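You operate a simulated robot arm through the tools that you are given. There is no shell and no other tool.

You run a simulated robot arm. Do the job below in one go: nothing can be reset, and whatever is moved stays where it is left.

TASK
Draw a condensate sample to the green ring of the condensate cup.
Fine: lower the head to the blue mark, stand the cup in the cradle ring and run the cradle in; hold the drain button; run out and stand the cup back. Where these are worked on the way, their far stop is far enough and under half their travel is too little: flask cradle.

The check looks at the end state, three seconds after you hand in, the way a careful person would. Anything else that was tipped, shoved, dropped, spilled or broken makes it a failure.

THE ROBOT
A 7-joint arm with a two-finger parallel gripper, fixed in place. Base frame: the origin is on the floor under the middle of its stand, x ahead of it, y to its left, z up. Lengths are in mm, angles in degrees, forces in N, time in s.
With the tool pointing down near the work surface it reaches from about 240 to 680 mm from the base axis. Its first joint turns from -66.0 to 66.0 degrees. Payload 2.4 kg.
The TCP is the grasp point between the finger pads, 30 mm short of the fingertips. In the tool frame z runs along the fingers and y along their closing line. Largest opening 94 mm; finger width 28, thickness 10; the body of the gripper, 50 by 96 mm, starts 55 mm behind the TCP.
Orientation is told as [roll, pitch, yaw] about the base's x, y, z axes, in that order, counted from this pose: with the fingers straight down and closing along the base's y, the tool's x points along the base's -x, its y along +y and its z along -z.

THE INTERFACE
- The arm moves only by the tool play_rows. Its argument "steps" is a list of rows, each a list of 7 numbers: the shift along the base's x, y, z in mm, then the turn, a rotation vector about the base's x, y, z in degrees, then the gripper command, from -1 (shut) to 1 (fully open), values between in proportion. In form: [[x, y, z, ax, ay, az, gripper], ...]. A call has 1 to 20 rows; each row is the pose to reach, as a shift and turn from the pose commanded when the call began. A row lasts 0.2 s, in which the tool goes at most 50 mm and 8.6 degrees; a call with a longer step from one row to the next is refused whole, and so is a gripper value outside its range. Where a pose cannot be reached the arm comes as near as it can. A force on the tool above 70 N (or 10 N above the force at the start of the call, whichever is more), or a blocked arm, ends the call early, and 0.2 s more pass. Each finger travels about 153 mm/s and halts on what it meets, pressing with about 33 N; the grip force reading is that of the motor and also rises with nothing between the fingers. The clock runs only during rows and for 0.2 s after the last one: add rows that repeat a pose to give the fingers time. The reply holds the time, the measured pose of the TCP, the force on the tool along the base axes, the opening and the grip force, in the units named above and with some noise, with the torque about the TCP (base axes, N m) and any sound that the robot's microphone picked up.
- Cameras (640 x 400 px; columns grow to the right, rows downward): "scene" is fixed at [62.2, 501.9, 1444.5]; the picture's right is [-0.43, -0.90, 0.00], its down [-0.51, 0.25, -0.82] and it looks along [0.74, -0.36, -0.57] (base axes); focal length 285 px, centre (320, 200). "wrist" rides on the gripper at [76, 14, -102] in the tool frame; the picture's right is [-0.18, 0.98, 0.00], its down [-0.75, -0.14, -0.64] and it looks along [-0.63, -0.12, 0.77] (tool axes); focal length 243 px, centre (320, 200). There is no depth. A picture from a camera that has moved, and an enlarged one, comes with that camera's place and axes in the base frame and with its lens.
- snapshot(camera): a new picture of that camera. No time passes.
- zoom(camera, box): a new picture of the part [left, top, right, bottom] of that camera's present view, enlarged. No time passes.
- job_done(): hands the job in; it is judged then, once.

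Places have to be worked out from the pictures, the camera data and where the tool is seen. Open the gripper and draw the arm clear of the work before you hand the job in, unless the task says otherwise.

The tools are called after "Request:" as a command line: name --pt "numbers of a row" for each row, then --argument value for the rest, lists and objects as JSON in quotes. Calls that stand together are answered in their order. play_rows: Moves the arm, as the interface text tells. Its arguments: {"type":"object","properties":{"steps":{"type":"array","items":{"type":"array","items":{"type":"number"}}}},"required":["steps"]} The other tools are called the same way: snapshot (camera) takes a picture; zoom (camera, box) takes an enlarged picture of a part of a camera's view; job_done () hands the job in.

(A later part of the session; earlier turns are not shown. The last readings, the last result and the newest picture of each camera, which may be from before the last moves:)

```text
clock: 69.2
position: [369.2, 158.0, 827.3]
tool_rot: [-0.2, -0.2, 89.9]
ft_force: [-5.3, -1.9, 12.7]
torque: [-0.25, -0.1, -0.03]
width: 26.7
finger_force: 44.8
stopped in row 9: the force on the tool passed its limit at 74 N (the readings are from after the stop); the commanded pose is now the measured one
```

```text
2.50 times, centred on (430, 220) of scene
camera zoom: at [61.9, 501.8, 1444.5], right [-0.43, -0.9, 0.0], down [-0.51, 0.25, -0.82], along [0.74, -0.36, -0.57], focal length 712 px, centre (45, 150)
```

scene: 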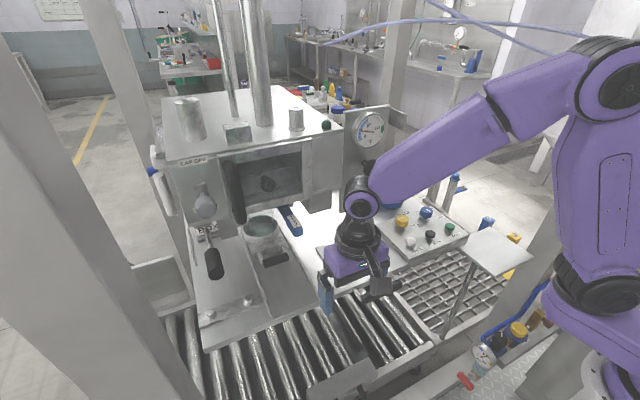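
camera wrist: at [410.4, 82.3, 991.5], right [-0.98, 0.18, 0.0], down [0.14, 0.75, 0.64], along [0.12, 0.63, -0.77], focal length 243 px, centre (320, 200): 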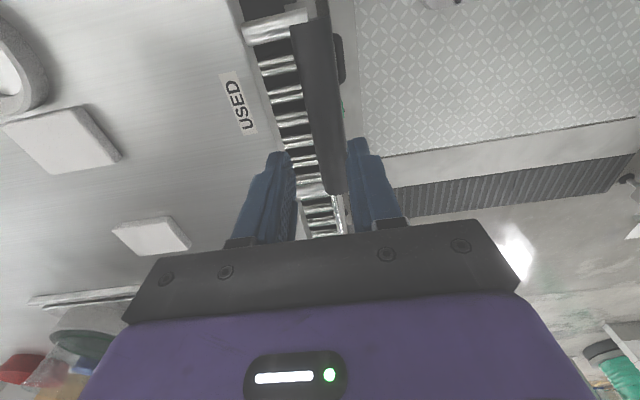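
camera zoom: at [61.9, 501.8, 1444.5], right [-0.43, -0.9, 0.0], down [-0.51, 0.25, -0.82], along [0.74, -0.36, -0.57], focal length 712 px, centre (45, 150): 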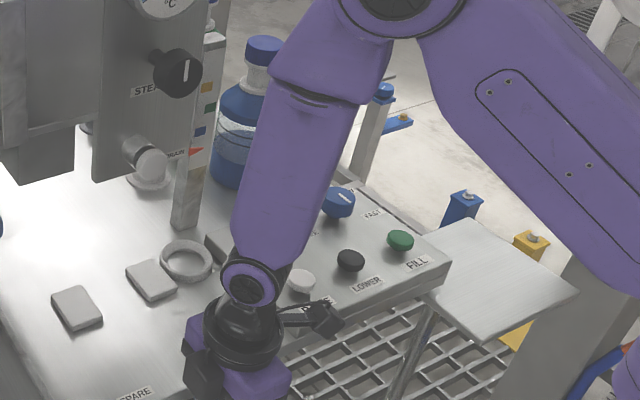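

The pull stopped on a force spike of 74 N with about 25 mm still to go. I need to see what is blocking before doing anything else.

Request:
snapshot --camera "wrist"

Request:
zoom --camera "scene" --box '[340, 130, 440, 210]'

Request:
zoom --camera "scene" --box '[180, 170, 340, 300]'

Request:
zoom --camera "scene" --box '[340, 240, 440, 330]'

```text
taken
camera wrist: at [355.2, 82.7, 930.5], right [-0.98, 0.19, 0.0], down [0.14, 0.75, 0.64], along [0.12, 0.63, -0.76], focal length 243 px, centre (320, 200)
```

wrist: 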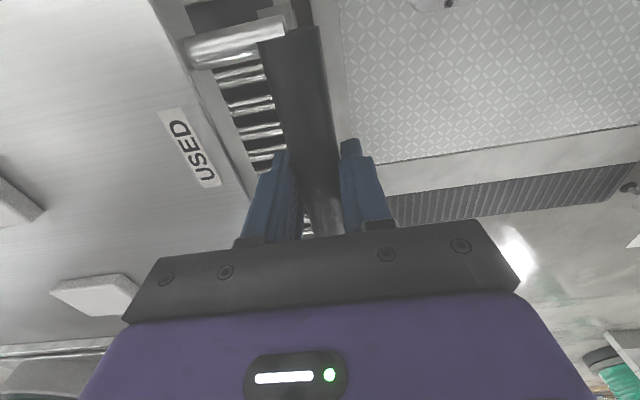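

```text
5.00 times, centred on (390, 170) of scene
camera zoom: at [61.9, 501.8, 1444.5], right [-0.43, -0.9, 0.0], down [-0.51, 0.25, -0.82], along [0.74, -0.36, -0.57], focal length 1424 px, centre (-30, 350)
```

zoom: 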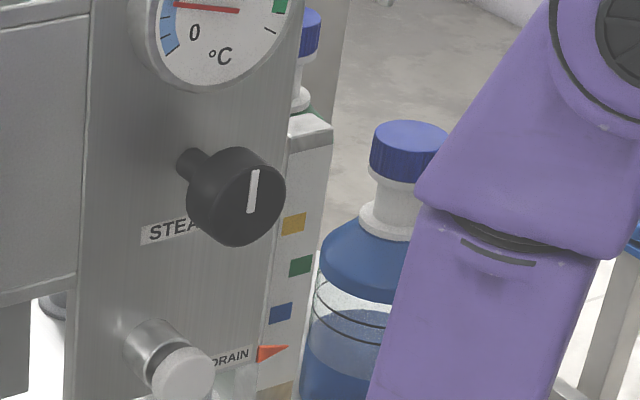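

```text
3.08 times, centred on (260, 235) of scene
camera zoom: at [61.9, 501.8, 1444.5], right [-0.43, -0.9, 0.0], down [-0.51, 0.25, -0.82], along [0.74, -0.36, -0.57], focal length 876 px, centre (505, 92)
```

zoom: 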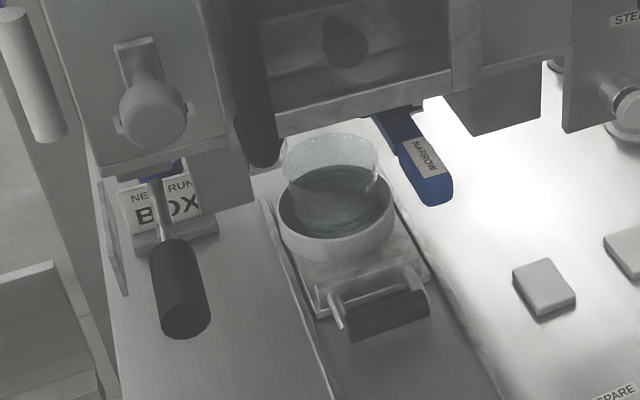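

```text
4.44 times, centred on (390, 285) of scene
camera zoom: at [61.9, 501.8, 1444.5], right [-0.43, -0.9, 0.0], down [-0.51, 0.25, -0.82], along [0.74, -0.36, -0.57], focal length 1266 px, centre (9, -178)
```

zoom: 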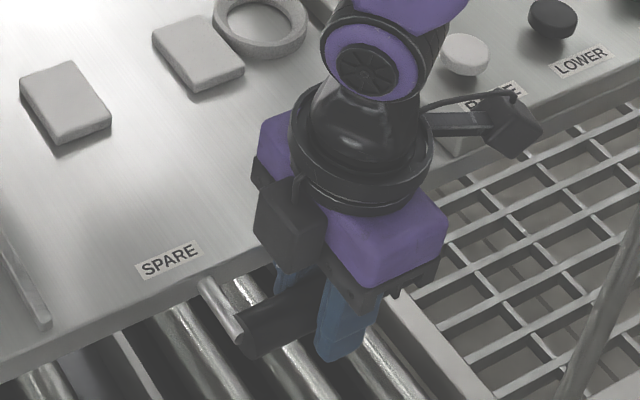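

Possibly the −x fingertip (z≈797) has run against the conveyor's front frame rail. Zooming to confirm.

Request:
zoom --camera "wrist" --box '[240, 60, 420, 240]'

Request:
zoom --camera "scene" --box '[380, 290, 440, 335]'

```text
2.22 times, centred on (330, 150) of wrist
camera zoom: at [355.2, 82.7, 930.5], right [-0.98, 0.19, 0.0], down [0.14, 0.75, 0.64], along [0.12, 0.63, -0.76], focal length 539 px, centre (298, 311)
```

zoom: 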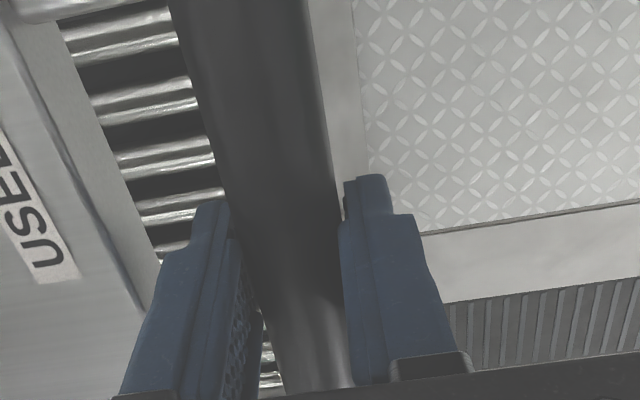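

```text
8.89 times, centred on (410, 312) of scene
camera zoom: at [61.9, 501.8, 1444.5], right [-0.43, -0.9, 0.0], down [-0.51, 0.25, -0.82], along [0.74, -0.36, -0.57], focal length 2532 px, centre (-480, -800)
```

zoom: 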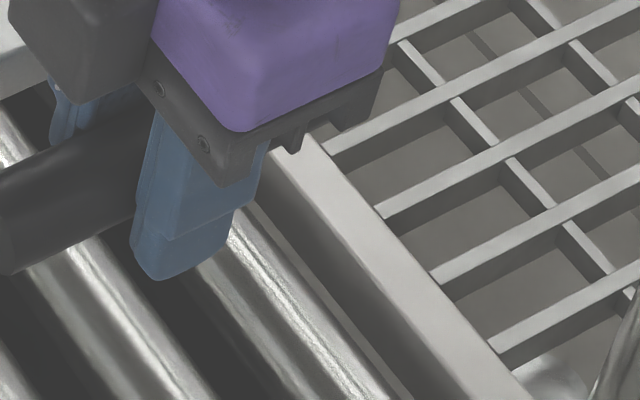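

Fz is pressing up on the tips, so they are likely rubbing the rollers/end rail (z≈797). I'll release, raise the grip ~9 mm so the tips clear, re-grip and continue pulling.

Request:
play_rows --pt "0 0 0 0 0 0 -0.3" --pt "0 0 0 0 0 0 -0.3" --pt "0 0 4 0 0 0 -0.3" --pt "0 0 9 0 0 0 -0.3" --pt "0 0 9 0 0 0 -0.3"

Request:
zoom --camera "wrist" --box '[240, 60, 420, 240]'

```text
clock: 70.4
position: [370.2, 157.6, 834.8]
tool_rot: [-0.4, -0.2, 90.0]
ft_force: [-0.7, 0.3, 0.2]
torque: [-0.02, 0.0, 0.02]
width: 32.9
finger_force: 0.1
```

```text
2.22 times, centred on (330, 150) of wrist
camera zoom: at [355.3, 82.7, 938.9], right [-0.98, 0.19, 0.0], down [0.14, 0.75, 0.65], along [0.12, 0.63, -0.76], focal length 539 px, centre (298, 311)
```

zoom: 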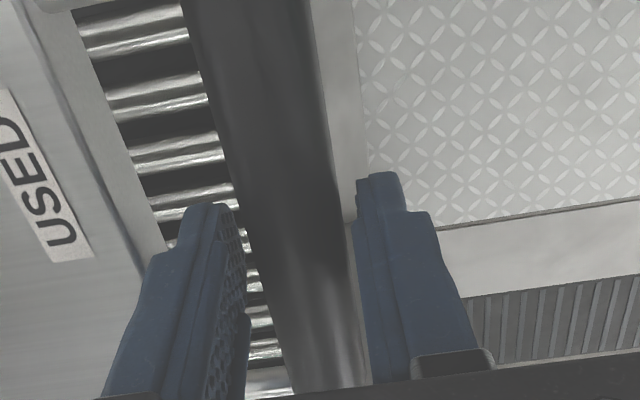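

Free again with zero force. Re-gripping at this height and pulling in small steps.

Request:
play_rows --pt "0 0 0 0 0 0 -0.5" --pt "0 0 0 0 0 0 -0.8" --pt "0 0 0 0 0 0 -0.8" --pt "-4 0 0 0 0 0 -0.8" --pt "-8 0 0 0 0 0 -0.8"

Request:
zoom --camera "scene" --box '[180, 220, 400, 380]'

```text
clock: 71.6
position: [362.4, 157.4, 835.6]
tool_rot: [-0.6, -0.2, 89.8]
ft_force: [10.7, -8.4, 18.6]
torque: [0.53, -0.29, 0.29]
width: 24.6
finger_force: 44.6
```

```text
2.50 times, centred on (290, 300) of scene
camera zoom: at [62.2, 501.5, 1444.6], right [-0.43, -0.9, 0.0], down [-0.51, 0.25, -0.82], along [0.74, -0.36, -0.57], focal length 712 px, centre (395, -50)
```

zoom: 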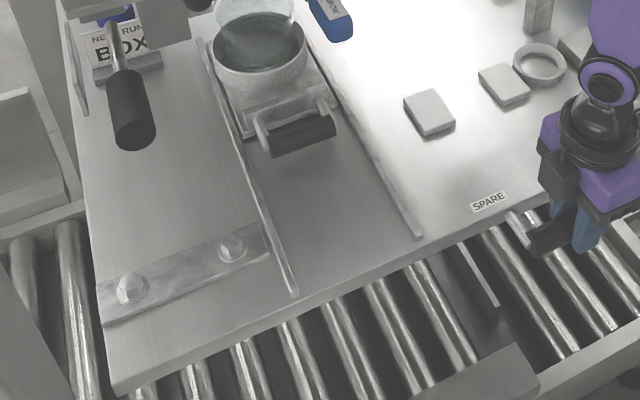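

It moves freely now (≈7 mm gained, ~11 N). The bar's centre is apparently z≈799, so I'm gripping its upper part. Continuing in small pulls.

Request:
play_rows --pt "-4 0 -1 0 0 0 -0.8" --pt "-8 0 -2 0 0 0 -0.8"

Request:
zoom --camera "scene" --box '[180, 220, 400, 380]'

```text
clock: 72.2
position: [351.9, 159.1, 833.0]
tool_rot: [0.0, 0.0, 90.0]
ft_force: [1.6, -1.2, 13.2]
torque: [0.38, -0.12, 0.01]
width: 24.9
finger_force: 37.6
```

```text
2.50 times, centred on (290, 300) of scene
camera zoom: at [62.0, 501.8, 1444.5], right [-0.43, -0.9, 0.0], down [-0.51, 0.25, -0.82], along [0.74, -0.36, -0.57], focal length 712 px, centre (395, -50)
```

zoom: 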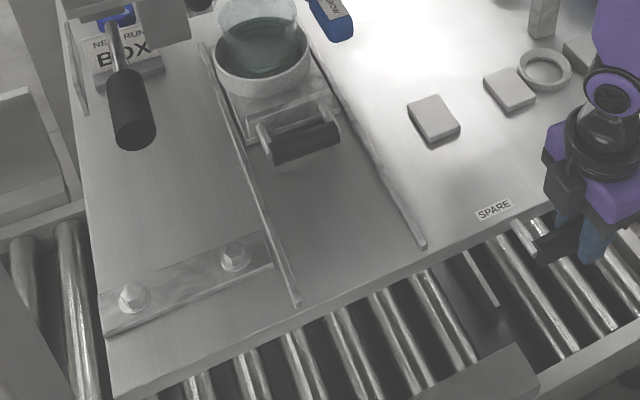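

About 9–10 mm remain. Pulling 8 mm more, then comparing at high zoom with the initial picture.

Request:
play_rows --pt "-3 0 -1 0 0 0 -0.8" --pt "-6 0 -1 0 0 0 -0.8" --pt "-8 0 -1 0 0 0 -0.8" --pt "-8 0 -1 0 0 0 -0.8"

Request:
zoom --camera "scene" --box '[180, 220, 400, 380]'

Request:
zoom --camera "scene" --box '[320, 240, 410, 310]'

Request:
zoom --camera "scene" --box '[320, 140, 540, 300]'

```text
clock: 73.2
position: [345.6, 159.0, 832.0]
tool_rot: [-0.1, -0.1, 90.0]
ft_force: [-2.2, 9.5, -4.7]
torque: [0.93, -0.02, -0.38]
width: 24.6
finger_force: 44.8
```

```text
2.50 times, centred on (290, 300) of scene
camera zoom: at [62.2, 502.1, 1444.4], right [-0.43, -0.9, 0.0], down [-0.51, 0.25, -0.82], along [0.74, -0.36, -0.57], focal length 712 px, centre (395, -50)
```

zoom: 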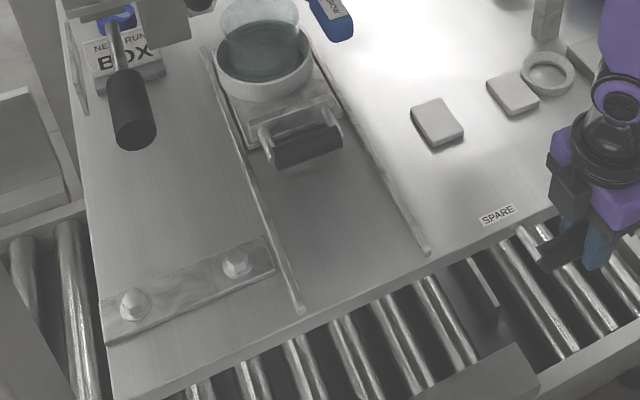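

```text
5.71 times, centred on (365, 275) of scene
camera zoom: at [62.2, 502.1, 1444.4], right [-0.43, -0.9, 0.0], down [-0.51, 0.25, -0.82], along [0.74, -0.36, -0.57], focal length 1628 px, centre (63, -229)
```

zoom: 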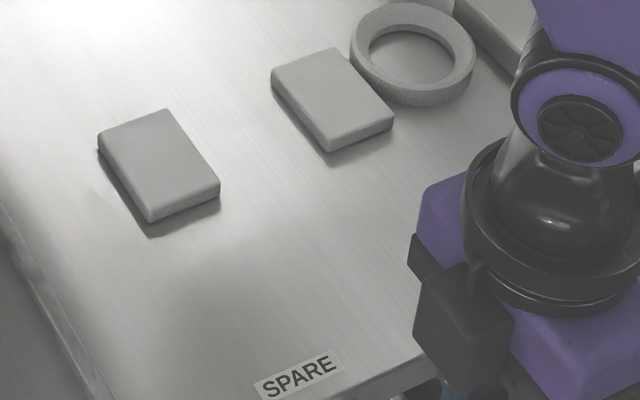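

```text
2.50 times, centred on (430, 220) of scene
camera zoom: at [62.2, 502.1, 1444.4], right [-0.43, -0.9, 0.0], down [-0.51, 0.25, -0.82], along [0.74, -0.36, -0.57], focal length 712 px, centre (45, 150)
```

zoom: 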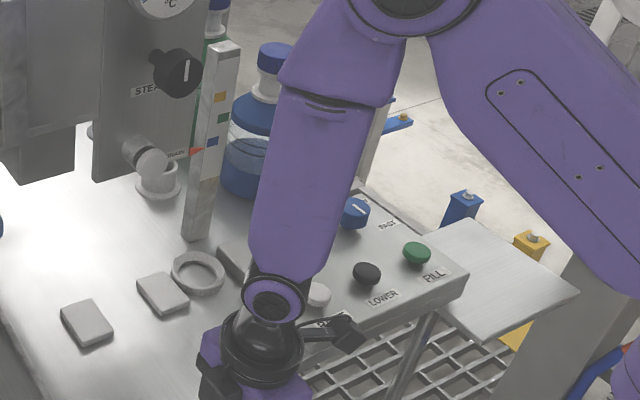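

Comparing with the initial zoom (SPARE label, blocks, ring) about 3 mm remain. Pulling 3 mm more.

Request:
play_rows --pt "-1.5 0 0 0 0 0 -0.8" --pt "-3 0 0 0 0 0 -0.8" --pt "-3 0 0 0 0 0 -0.8"

Request:
zoom --camera "scene" --box '[320, 240, 410, 310]'

Request:
zoom --camera "scene" --box '[180, 220, 400, 380]'

```text
clock: 74.0
position: [342.6, 157.8, 833.4]
tool_rot: [-0.3, -0.3, 90.1]
ft_force: [1.4, 12.8, -19.7]
torque: [1.27, -0.08, -0.06]
width: 24.6
finger_force: 45.5
```

```text
5.71 times, centred on (365, 275) of scene
camera zoom: at [62.4, 502.2, 1444.3], right [-0.43, -0.9, 0.0], down [-0.51, 0.25, -0.82], along [0.74, -0.36, -0.57], focal length 1628 px, centre (63, -229)
```

zoom: 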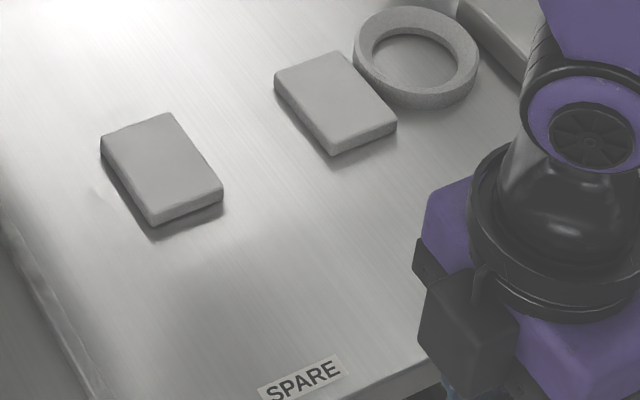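

```text
2.50 times, centred on (290, 300) of scene
camera zoom: at [62.4, 502.2, 1444.3], right [-0.43, -0.9, 0.0], down [-0.51, 0.25, -0.82], along [0.74, -0.36, -0.57], focal length 712 px, centre (395, -50)
```

zoom: 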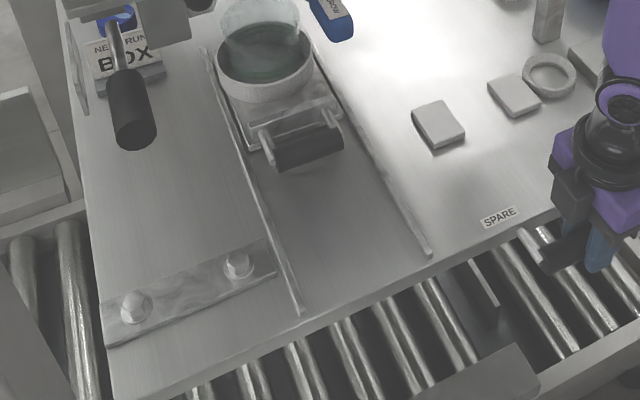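

The block, ring and SPARE label now coincide with the initial picture within ~1 px (<1 mm). Releasing the bar and rising straight up.

Request:
play_rows --pt "0 0 0 0 0 0 -0.5" --pt "0 0 0 0 0 0 -0.25" --pt "0 0 0 0 0 0 -0.25" --pt "0 0 15 0 0 0 -0.25" --pt "0 0 40 0 0 0 -0.25" --pt "0 0 70 0 0 0 -0.25" --pt "0 0 110 0 0 0 -0.25" --pt "0 0 110 0 0 0 -0.25"

Request:
zoom --camera "scene" --box '[320, 240, 410, 310]'

Request:
snapshot --camera "scene"

Request:
snapshot --camera "wrist"

```text
clock: 75.8
position: [341.5, 158.1, 943.5]
tool_rot: [-0.3, -0.2, 89.8]
ft_force: [-0.7, 0.3, 0.3]
torque: [0.03, 0.03, 0.0]
width: 35.2
finger_force: 0.0
```

```text
5.71 times, centred on (365, 275) of scene
camera zoom: at [62.2, 501.9, 1444.5], right [-0.43, -0.9, 0.0], down [-0.51, 0.25, -0.82], along [0.74, -0.36, -0.57], focal length 1628 px, centre (63, -229)
```

zoom: 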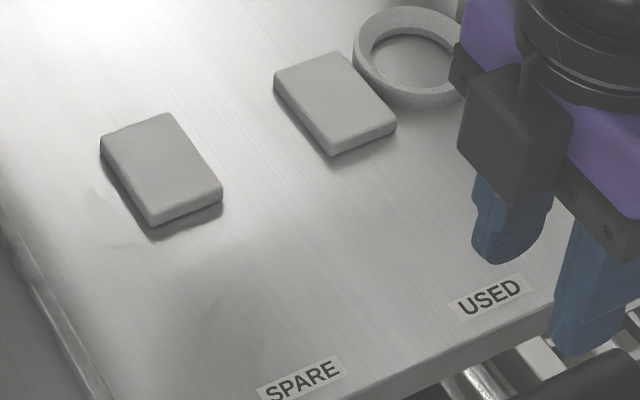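

```text
taken
```

scene: 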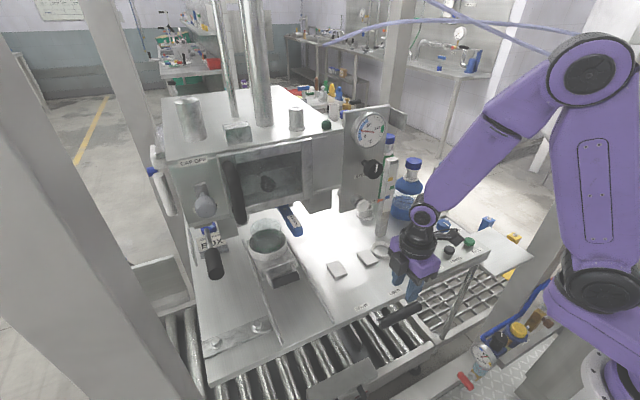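

```text
taken
camera wrist: at [328.0, 82.9, 1046.3], right [-0.98, 0.19, 0.0], down [0.14, 0.75, 0.64], along [0.12, 0.63, -0.76], focal length 243 px, centre (320, 200)
```

wrist: 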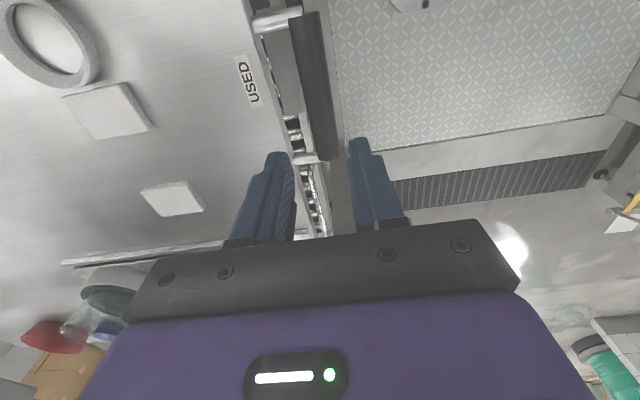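

The table is restored. The cup still sits in the ring, cradle in. Let me take a baseline look at the cup from the scene camera before draining.

Request:
zoom --camera "scene" --box '[235, 205, 305, 290]'

Request:
zoom --camera "scene" --box '[330, 150, 420, 230]'

```text
4.71 times, centred on (270, 248) of scene
camera zoom: at [62.2, 501.9, 1444.5], right [-0.43, -0.9, 0.0], down [-0.51, 0.25, -0.82], along [0.74, -0.36, -0.57], focal length 1340 px, centre (555, -24)
```

zoom: 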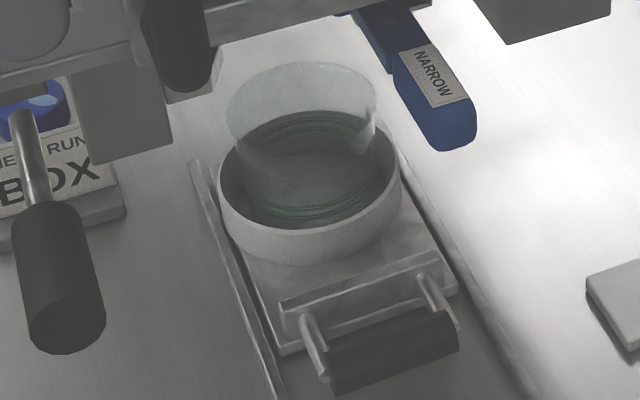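

```text
5.00 times, centred on (375, 190) of scene
camera zoom: at [62.2, 501.9, 1444.5], right [-0.43, -0.9, 0.0], down [-0.51, 0.25, -0.82], along [0.74, -0.36, -0.57], focal length 1424 px, centre (45, 250)
```

zoom: 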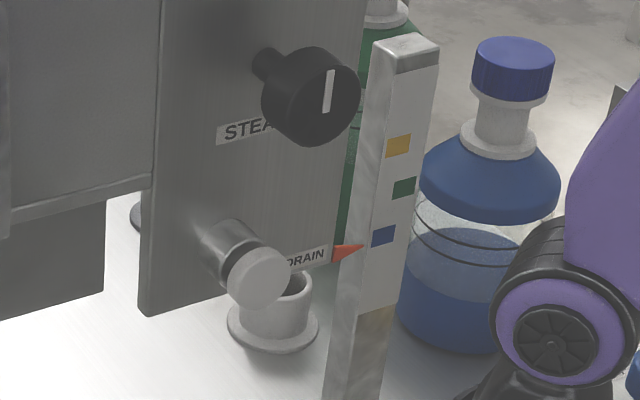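

Head pointer is still on blue and the cup sits upright. Now turning the tool back and rising toward the DRAIN button, which I place at about (547,145,1017), facing −x.

Request:
play_rows --pt "0 0 10 0 0 -8.2 -1" --pt "0 0 20 0 0 -16.4 -1" --pt "5 0 30 0 0 -24.6 -1" --pt "10 0 40 0 0 -32.8 -1" --pt "15 0 50 0 0 -41 -1" --pt "20 0 60 0 0 -49.2 -1" --pt "25 0 70 0 0 -57.4 -1" --pt "30 0 80 0 0 -65.6 -1" --pt "35 -5 90 0 0 -73.8 -1" --pt "40 -10 100 0 0 -82 -1" --pt "45 -12 110 0 0 -89.8 -1" --pt "45 -12 110 0 0 -89.8 -1"

Request:
snapshot --camera "wrist"

```text
clock: 78.4
position: [387.6, 145.8, 1053.1]
tool_rot: [-0.2, -0.3, -0.1]
ft_force: [0.1, 0.2, -0.7]
torque: [0.03, -0.01, 0.03]
width: 0.2
finger_force: 33.8
```

```text
taken
camera wrist: at [312.3, 161.6, 1156.6], right [0.18, 0.98, 0.0], down [0.75, -0.14, 0.65], along [0.63, -0.12, -0.76], focal length 243 px, centre (320, 200)
```

wrist: 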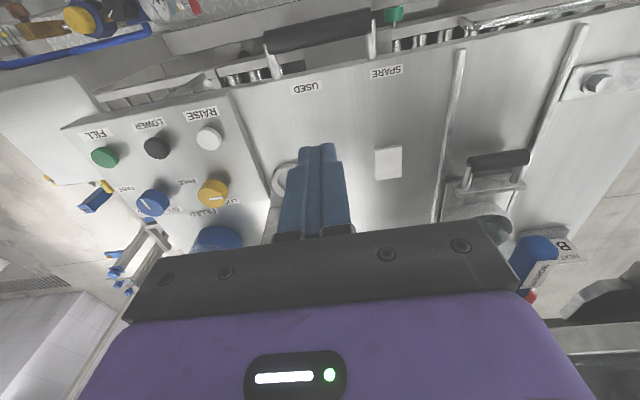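

Now tilt forward to about −44° and approach in front of the button, stopping ~45 mm short.

Request:
play_rows --pt "12 0 0 0 -7.5 0 -1" --pt "24 0 0 0 -15 0 -1" --pt "36 0 0 0 -22.5 0 -1" --pt "48 0 -5 0 -30 0 -1" --pt "60 0 -10 0 -37.5 0 -1" --pt "72 0 -18 0 -44 0 -1" --pt "80 0 -20 0 -44 0 -1" --pt "80 0 -20 0 -44 0 -1"

Request:
snapshot --camera "wrist"

Request:
zoom --camera "scene" --box '[310, 130, 430, 230]'

```text
clock: 80.2
position: [468.0, 146.5, 1033.7]
tool_rot: [-0.5, -44.1, 0.2]
ft_force: [0.6, 0.6, -0.2]
torque: [-0.02, 0.01, 0.0]
width: 0.0
finger_force: 33.1
out of reach, approached as far as the arm can: row 5, 6, 7
```

```text
taken
camera wrist: at [342.1, 162.1, 1055.0], right [0.14, 0.98, 0.12], down [0.09, -0.14, 0.99], along [0.99, -0.12, -0.11], focal length 243 px, centre (320, 200)
```

wrist: 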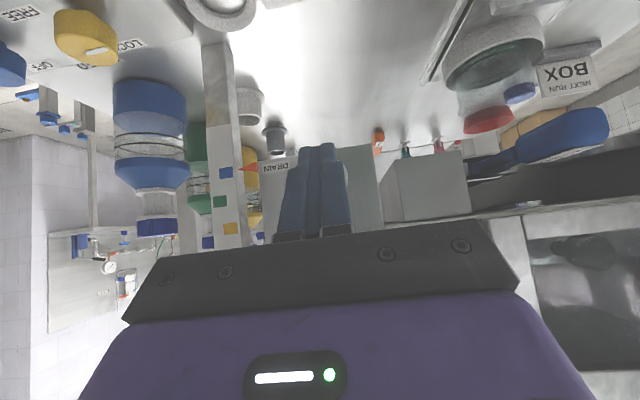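

```text
4.00 times, centred on (370, 180) of scene
camera zoom: at [62.1, 501.9, 1444.5], right [-0.43, -0.9, 0.0], down [-0.51, 0.25, -0.82], along [0.74, -0.36, -0.57], focal length 1139 px, centre (120, 280)
```

zoom: 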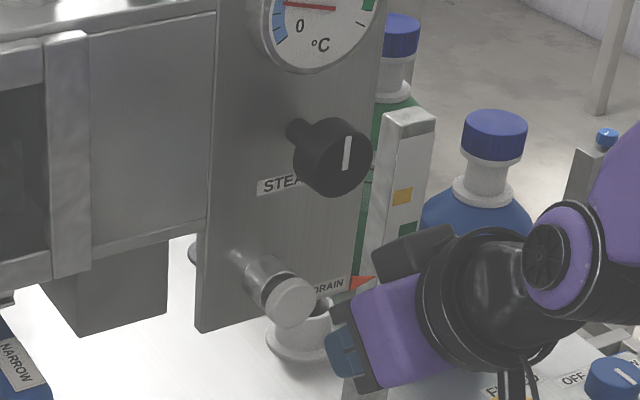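

The view is clear: fingertips are in line with the DRAIN button, STEAM knob well clear. Approaching to just short of contact.

Request:
play_rows --pt "12 -0.5 -1 0 0 0 -1" --pt "24 -1 -2 0 0 0 -1" --pt "36 -1 -3 0 0 0 -1" --pt "40 -1 -3 0 0 0 -1"

Request:
zoom --camera "scene" --box '[330, 160, 400, 230]'

Request:
snapshot --camera "wrist"

```text
clock: 81.2
position: [508.6, 146.3, 1029.9]
tool_rot: [-0.4, -44.2, 0.1]
ft_force: [0.7, -0.5, -0.7]
torque: [0.0, -0.01, 0.01]
width: 0.0
finger_force: 33.0
```

```text
5.71 times, centred on (365, 195) of scene
camera zoom: at [62.2, 501.9, 1444.5], right [-0.43, -0.9, 0.0], down [-0.51, 0.25, -0.82], along [0.74, -0.36, -0.57], focal length 1628 px, centre (63, 229)
```

zoom: 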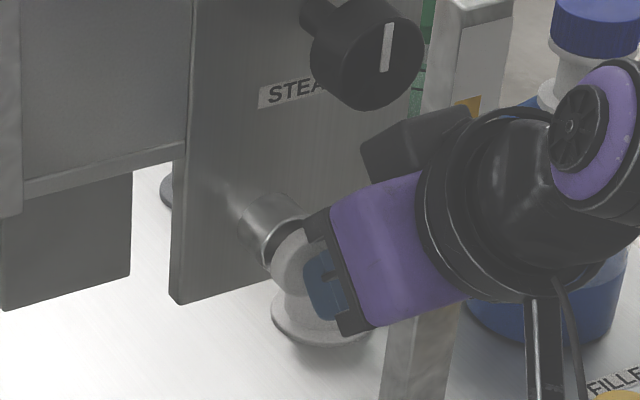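

```text
taken
camera wrist: at [382.6, 161.3, 1051.2], right [0.13, 0.98, 0.12], down [0.09, -0.14, 0.99], along [0.99, -0.12, -0.11], focal length 243 px, centre (320, 200)
```

wrist: 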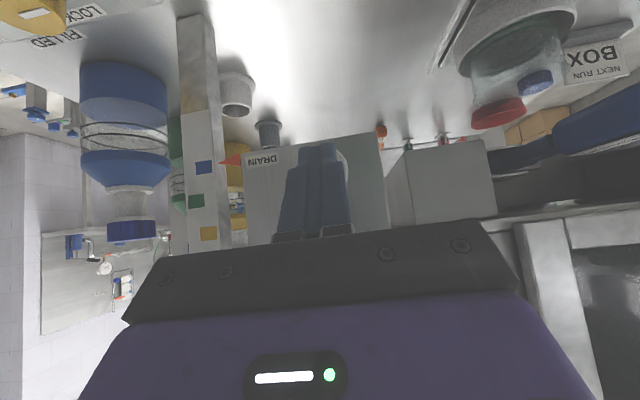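

The button's centre looks ~3–4 mm further in +y and slightly lower. Before pressing, I'll take a baseline zoom of the cup from here.

Request:
zoom --camera "wrist" --box '[400, 0, 640, 220]'

Request:
zoom --camera "wrist" --box '[230, 120, 410, 240]'

```text
1.82 times, centred on (520, 110) of wrist
camera zoom: at [382.6, 161.3, 1051.2], right [0.13, 0.98, 0.12], down [0.09, -0.14, 0.99], along [0.99, -0.12, -0.11], focal length 441 px, centre (-44, 364)
```

zoom: 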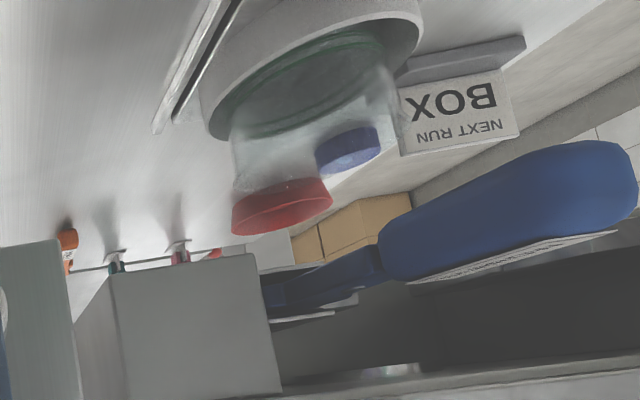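

```text
3.33 times, centred on (320, 180) of wrist
camera zoom: at [382.6, 161.3, 1051.2], right [0.13, 0.98, 0.12], down [0.09, -0.14, 0.99], along [0.99, -0.12, -0.11], focal length 809 px, centre (320, 267)
```

zoom: 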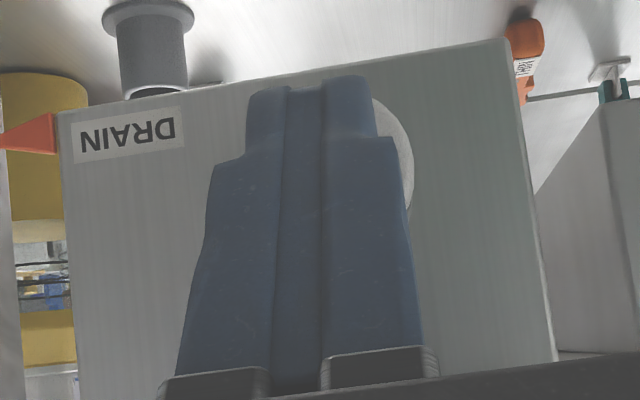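

Button centre refined to about (547,152,1011). Shifting to y≈152, z −6, and stepping forward gently to touch.

Request:
play_rows --pt "-4 3 -3 0 0 0 -1" --pt "-4 5.7 -6 0 0 0 -1" --pt "0 5.7 -6 0 0 0 -1" --pt "4 5.7 -6 0 0 0 -1"

Request:
zoom --camera "scene" --box '[330, 160, 400, 230]'

Request:
zoom --camera "wrist" --box '[230, 120, 410, 240]'

```text
clock: 82.2
position: [511.4, 150.7, 1024.4]
tool_rot: [-0.4, -44.1, 0.1]
ft_force: [-0.9, -0.3, 0.2]
torque: [-0.01, 0.0, -0.02]
width: 0.0
finger_force: 32.6
```

```text
5.71 times, centred on (365, 195) of scene
camera zoom: at [62.1, 501.9, 1444.5], right [-0.43, -0.9, 0.0], down [-0.51, 0.25, -0.82], along [0.74, -0.36, -0.57], focal length 1628 px, centre (63, 229)
```

zoom: 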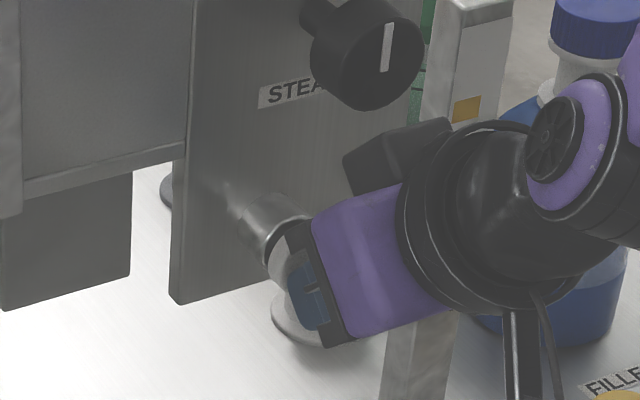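

```text
3.33 times, centred on (320, 180) of wrist
camera zoom: at [386.0, 166.7, 1045.3], right [0.13, 0.98, 0.12], down [0.09, -0.14, 0.99], along [0.99, -0.12, -0.11], focal length 809 px, centre (320, 267)
```

zoom: 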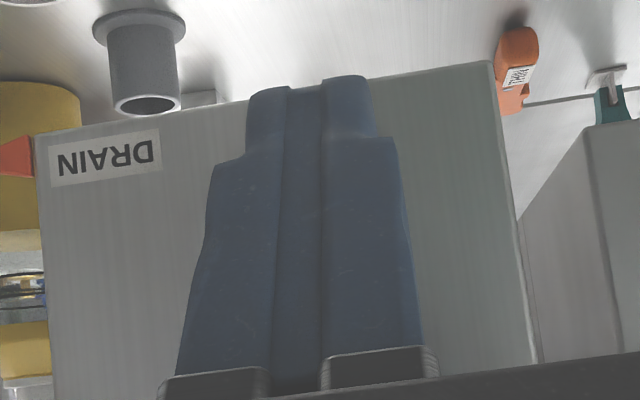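

Button is directly behind the fingertips now. Stepping forward in 2 mm increments.

Request:
play_rows --pt "2 0 0 0 0 0 -1" --pt "4 0 0 0 0 0 -1"

```text
clock: 82.8
position: [515.9, 150.1, 1024.0]
tool_rot: [-0.4, -44.1, 0.0]
ft_force: [-7.0, -0.5, 1.4]
torque: [0.04, 0.03, 0.02]
width: 0.1
finger_force: 32.7
heard: click
```

A click — the DRAIN button is engaged at ~7 N. Checking the cup right away (the clock is stopped now).

Request:
zoom --camera "wrist" --box '[400, 0, 640, 220]'

Request:
zoom --camera "scene" --box '[235, 205, 305, 290]'

```text
1.82 times, centred on (520, 110) of wrist
camera zoom: at [389.8, 166.8, 1045.6], right [0.13, 0.98, 0.12], down [0.09, -0.14, 0.99], along [0.99, -0.12, -0.11], focal length 441 px, centre (-44, 364)
```

zoom: 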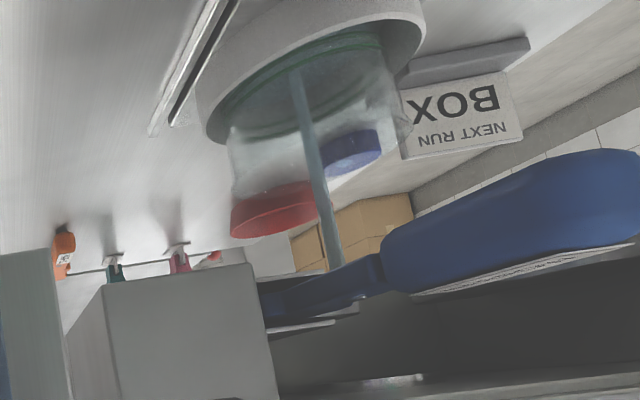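

```text
4.71 times, centred on (270, 248) of scene
camera zoom: at [61.9, 501.9, 1444.5], right [-0.43, -0.9, 0.0], down [-0.51, 0.25, -0.82], along [0.74, -0.36, -0.57], focal length 1340 px, centre (555, -24)
```

zoom: 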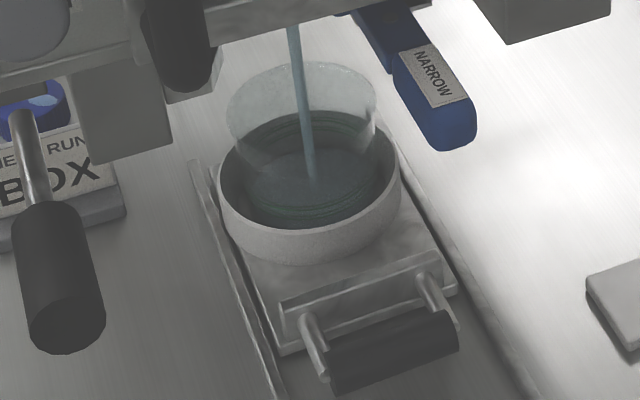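

Condensate is streaming into the cup's centre. Holding the button for about 1 s, then checking the level.

Request:
play_rows --pt "0 0 0 0 0 0 -1" --pt "0 0 0 0 0 0 -1" --pt "0 0 0 0 0 0 -1" --pt "0 0 0 0 0 0 -1"

Request:
zoom --camera "wrist" --box '[460, 0, 580, 110]'

Request:
zoom --camera "scene" --box '[245, 210, 295, 270]'

```text
clock: 83.8
position: [514.8, 151.0, 1023.3]
tool_rot: [-0.4, -44.1, 0.3]
ft_force: [-7.6, 1.4, -0.4]
torque: [0.01, 0.06, 0.01]
width: 0.0
finger_force: 32.5
```

```text
3.64 times, centred on (520, 55) of wrist
camera zoom: at [390.0, 166.8, 1045.5], right [0.13, 0.98, 0.12], down [0.09, -0.14, 0.99], along [0.99, -0.12, -0.11], focal length 882 px, centre (-407, 727)
```

zoom: 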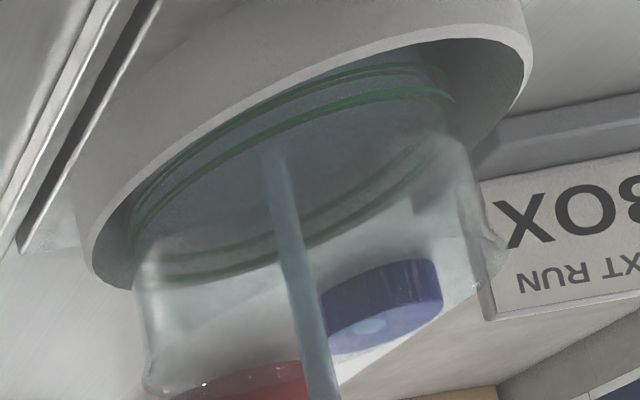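

```text
6.67 times, centred on (270, 240) of scene
camera zoom: at [61.9, 501.9, 1444.5], right [-0.43, -0.9, 0.0], down [-0.51, 0.25, -0.82], along [0.74, -0.36, -0.57], focal length 1899 px, centre (653, -67)
```

zoom: 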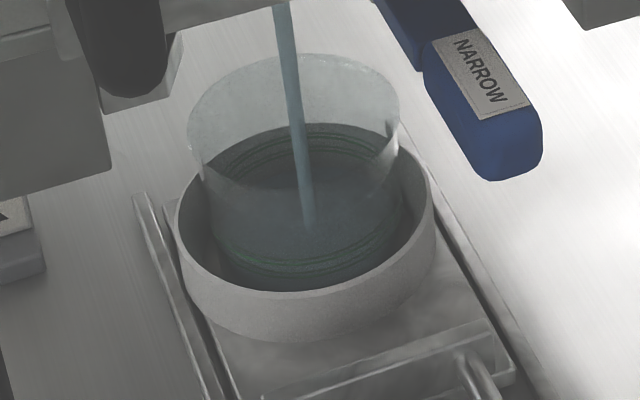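

Level must be judged carefully. Zooming more closely from both cameras.

Request:
zoom --camera "wrist" --box '[475, 5, 555, 85]'

Request:
zoom --camera "scene" --box '[250, 218, 286, 258]'

```text
5.00 times, centred on (515, 45) of wrist
camera zoom: at [390.0, 166.8, 1045.5], right [0.13, 0.98, 0.12], down [0.09, -0.14, 0.99], along [0.99, -0.12, -0.11], focal length 1213 px, centre (-655, 975)
```

zoom: 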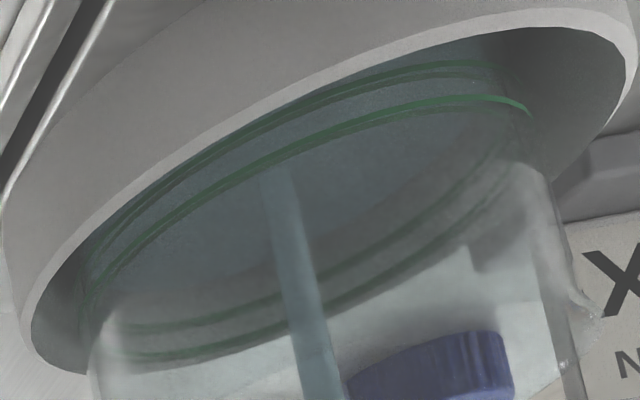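

```text
10.00 times, centred on (268, 238) of scene
camera zoom: at [61.9, 501.9, 1444.5], right [-0.43, -0.9, 0.0], down [-0.51, 0.25, -0.82], along [0.74, -0.36, -0.57], focal length 2849 px, centre (840, -180)
```

zoom: 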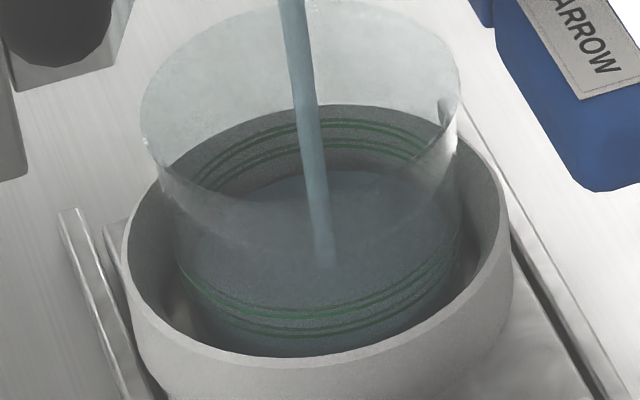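

The liquid surface is visible: its far edge is roughly 7 mm below the lowest green line (lines ~5 mm apart). Holding about 0.8 s more.

Request:
play_rows --pt "0 0 0 0 0 0 -1" --pt "0 0 0 0 0 0 -1" --pt "0 0 0 0 0 0 -1"

Request:
zoom --camera "scene" --box '[250, 218, 286, 258]'

Request:
zoom --camera "wrist" --box '[475, 5, 555, 85]'

```text
clock: 84.6
position: [515.1, 149.8, 1024.4]
tool_rot: [-0.4, -44.1, 0.2]
ft_force: [-7.9, 1.6, -1.8]
torque: [0.02, 0.14, 0.06]
width: 0.1
finger_force: 32.5
```

```text
10.00 times, centred on (268, 238) of scene
camera zoom: at [62.0, 501.9, 1444.5], right [-0.43, -0.9, 0.0], down [-0.51, 0.25, -0.82], along [0.74, -0.36, -0.57], focal length 2849 px, centre (840, -180)
```

zoom: 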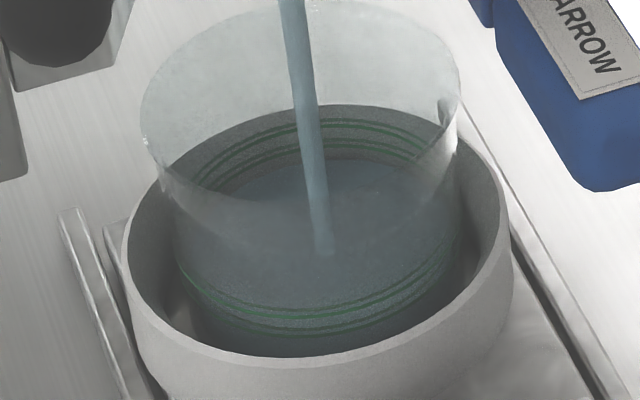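

```text
5.00 times, centred on (515, 45) of wrist
camera zoom: at [390.0, 166.8, 1045.5], right [0.13, 0.98, 0.12], down [0.09, -0.14, 0.99], along [0.99, -0.12, -0.11], focal length 1213 px, centre (-655, 975)
```

zoom: 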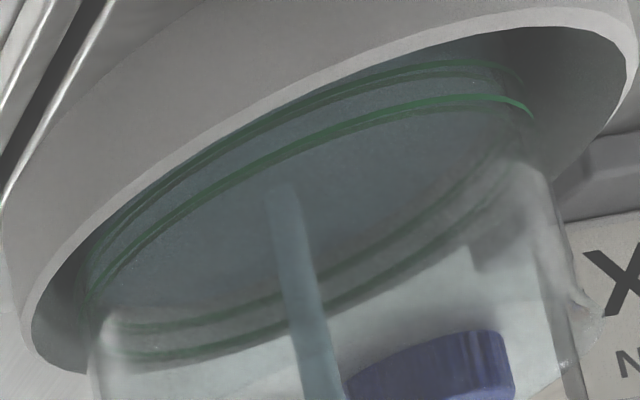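

The level rises ≈5–6 mm/s. Zooming on the ring lines versus the far edge of the liquid.

Request:
zoom --camera "scene" --box '[262, 226, 286, 242]'

Request:
zoom --camera "scene" --box '[250, 238, 286, 256]'

```text
16.00 times, centred on (274, 234) of scene
camera zoom: at [62.0, 501.9, 1444.5], right [-0.43, -0.9, 0.0], down [-0.51, 0.25, -0.82], along [0.74, -0.36, -0.57], focal length 4558 px, centre (1056, -344)
```

zoom: 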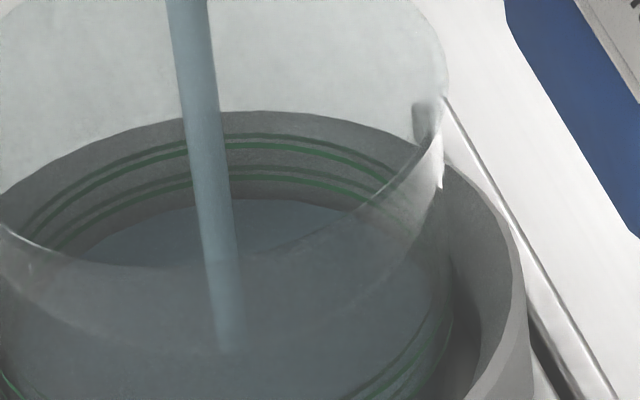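

```text
16.00 times, centred on (268, 247) of scene
camera zoom: at [62.0, 501.9, 1444.5], right [-0.43, -0.9, 0.0], down [-0.51, 0.25, -0.82], along [0.74, -0.36, -0.57], focal length 4558 px, centre (1152, -552)
```

zoom: 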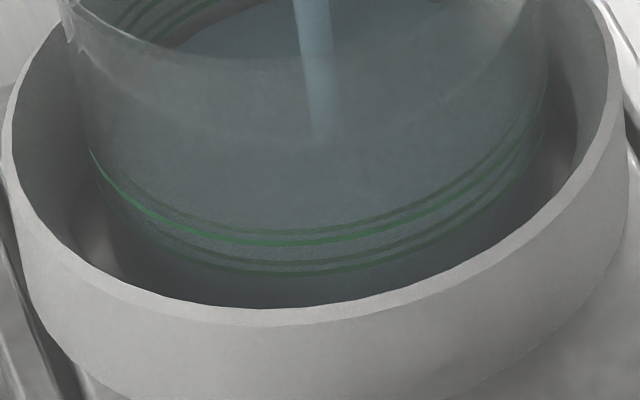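

The green ring is a band of two lines (~8 mm apart); liquid is ~5 mm below the lower line. Aim for mid-band, ~9 mm more. Holding another 0.8 s and rechecking.

Request:
play_rows --pt "0 0 0 0 0 0 -1" --pt "0 0 0 0 0 0 -1" --pt "0 0 0 0 0 0 -1"

Request:
zoom --camera "scene" --box '[262, 226, 286, 242]'

Request:
zoom --camera "scene" --box '[250, 238, 286, 256]'

```text
clock: 85.4
position: [516.2, 151.3, 1024.6]
tool_rot: [-0.5, -44.2, 0.2]
ft_force: [-7.5, 3.1, -1.6]
torque: [0.05, 0.19, 0.09]
width: 0.0
finger_force: 32.5
```

```text
16.00 times, centred on (274, 234) of scene
camera zoom: at [62.0, 502.0, 1444.5], right [-0.43, -0.9, 0.0], down [-0.51, 0.25, -0.82], along [0.74, -0.36, -0.57], focal length 4558 px, centre (1056, -344)
```

zoom: 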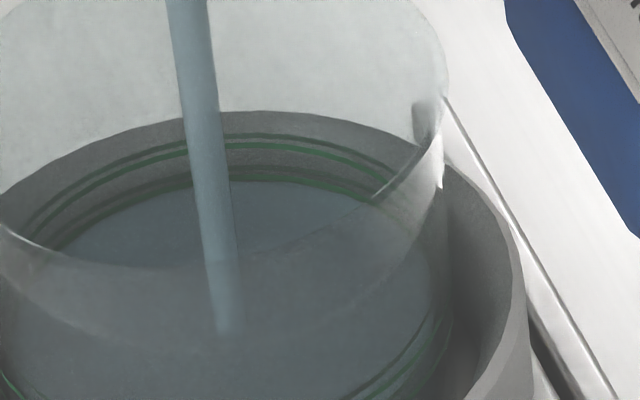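

```text
16.00 times, centred on (268, 247) of scene
camera zoom: at [62.0, 502.0, 1444.5], right [-0.43, -0.9, 0.0], down [-0.51, 0.25, -0.82], along [0.74, -0.36, -0.57], focal length 4558 px, centre (1152, -552)
```

zoom: 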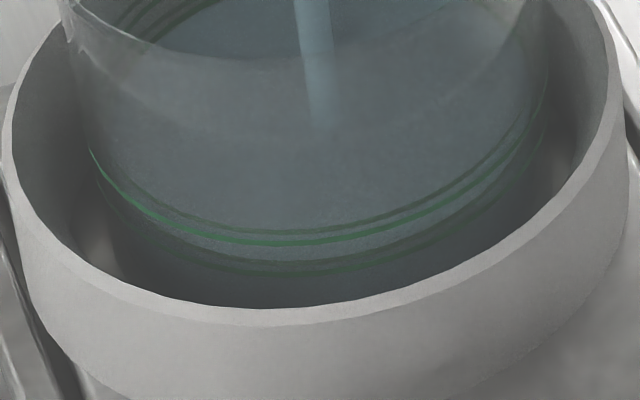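

The level is now just at the lower line. About 0.75 s more reaches mid-band: three hold rows, then withdraw.

Request:
play_rows --pt "0 0 0 0 0 0 -1" --pt "0 0 0 0 0 0 -1" --pt "0 0 0 0 0 0 -1" --pt "-10 0 0 0 0 0 -1" --pt "-25 0 0 0 0 0 -1"

Request:
zoom --camera "scene" --box '[262, 226, 286, 242]'

Request:
zoom --camera "scene" --box '[245, 210, 295, 270]'

Request:
zoom --camera "wrist" --box '[400, 0, 640, 220]'

```text
clock: 86.6
position: [492.1, 150.9, 1025.1]
tool_rot: [-0.5, -44.3, 0.1]
ft_force: [-0.5, -0.3, 0.4]
torque: [-0.04, -0.01, -0.03]
width: 0.1
finger_force: 33.0
```

```text
16.00 times, centred on (274, 234) of scene
camera zoom: at [62.2, 501.9, 1444.5], right [-0.43, -0.9, 0.0], down [-0.51, 0.25, -0.82], along [0.74, -0.36, -0.57], focal length 4558 px, centre (1056, -344)
```

zoom: 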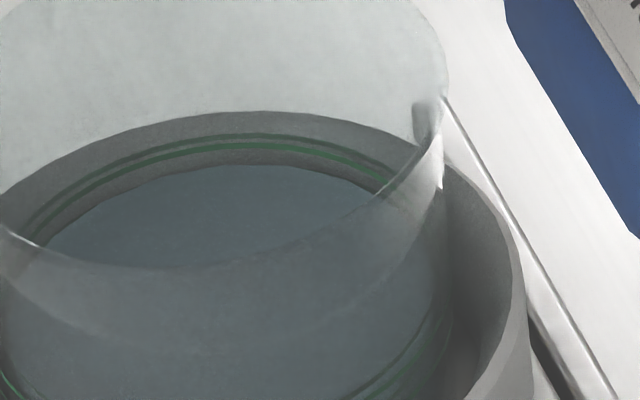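

```text
6.67 times, centred on (270, 240) of scene
camera zoom: at [62.2, 501.9, 1444.5], right [-0.43, -0.9, 0.0], down [-0.51, 0.25, -0.82], along [0.74, -0.36, -0.57], focal length 1899 px, centre (653, -67)
```

zoom: 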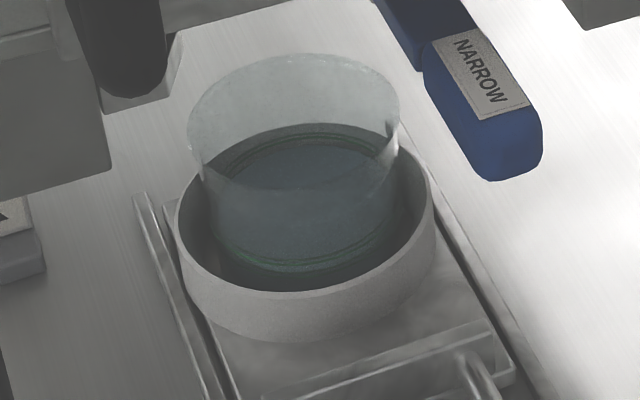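

```text
1.82 times, centred on (520, 110) of wrist
camera zoom: at [366.1, 166.8, 1045.9], right [0.13, 0.98, 0.12], down [0.09, -0.14, 0.99], along [0.99, -0.12, -0.11], focal length 441 px, centre (-44, 364)
```

zoom: 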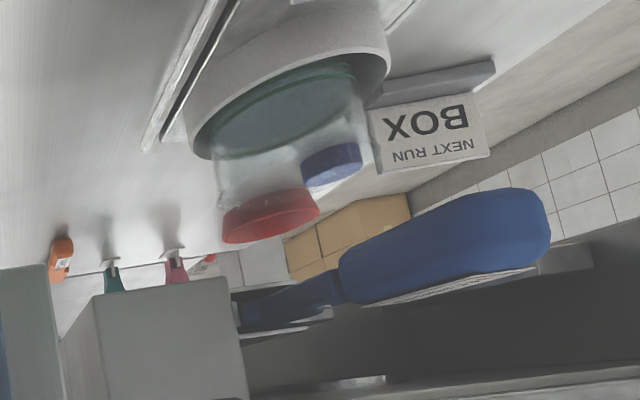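

The level stands mid-band (lower line submerged, upper line visible) and the stream has stopped. Now I'll back off and go to the cradle bar to draw it out.

Request:
play_rows --pt "-30 0 10 0 0 0 -1" --pt "-70 15 10 0 2 0 -1" --pt "-90 55 0 0 4 0 -1" --pt "-90 100 -10 0 6 0 -1" --pt "-90 145 -30 0 8 0 -1" --pt "-90 190 -55 0 8 0 -1" --pt "-90 230 -80 0 8 0 -1" --pt "-90 239 -90 0 8 0 -1" --pt "-90 239 -90 0 8 0 -1"

Request:
snapshot --camera "wrist"

Request:
zoom --camera "scene" --box '[210, 200, 370, 310]'

```text
refused: row 6 steps farther than a row can; nothing moved
```

```text
taken
camera wrist: at [366.1, 166.8, 1045.9], right [0.13, 0.98, 0.12], down [0.09, -0.14, 0.99], along [0.99, -0.12, -0.11], focal length 243 px, centre (320, 200)
```

wrist: 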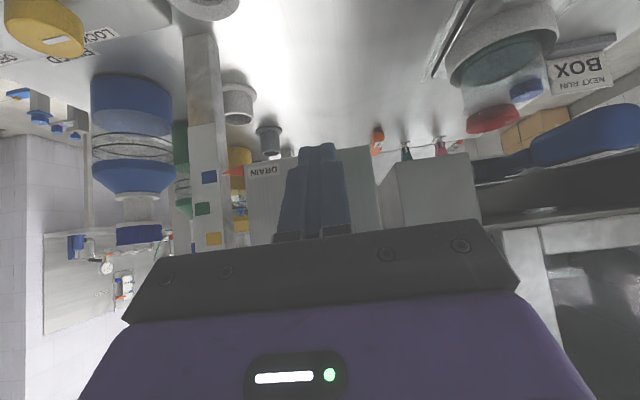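

```text
3.64 times, centred on (290, 255) of scene
camera zoom: at [62.2, 501.9, 1444.5], right [-0.43, -0.9, 0.0], down [-0.51, 0.25, -0.82], along [0.74, -0.36, -0.57], focal length 1036 px, centre (429, 0)
```

zoom: 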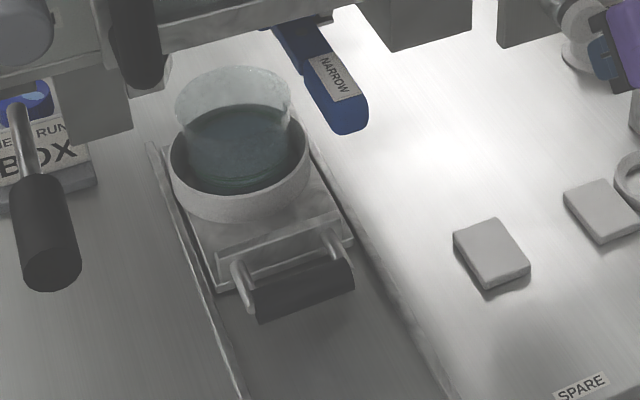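

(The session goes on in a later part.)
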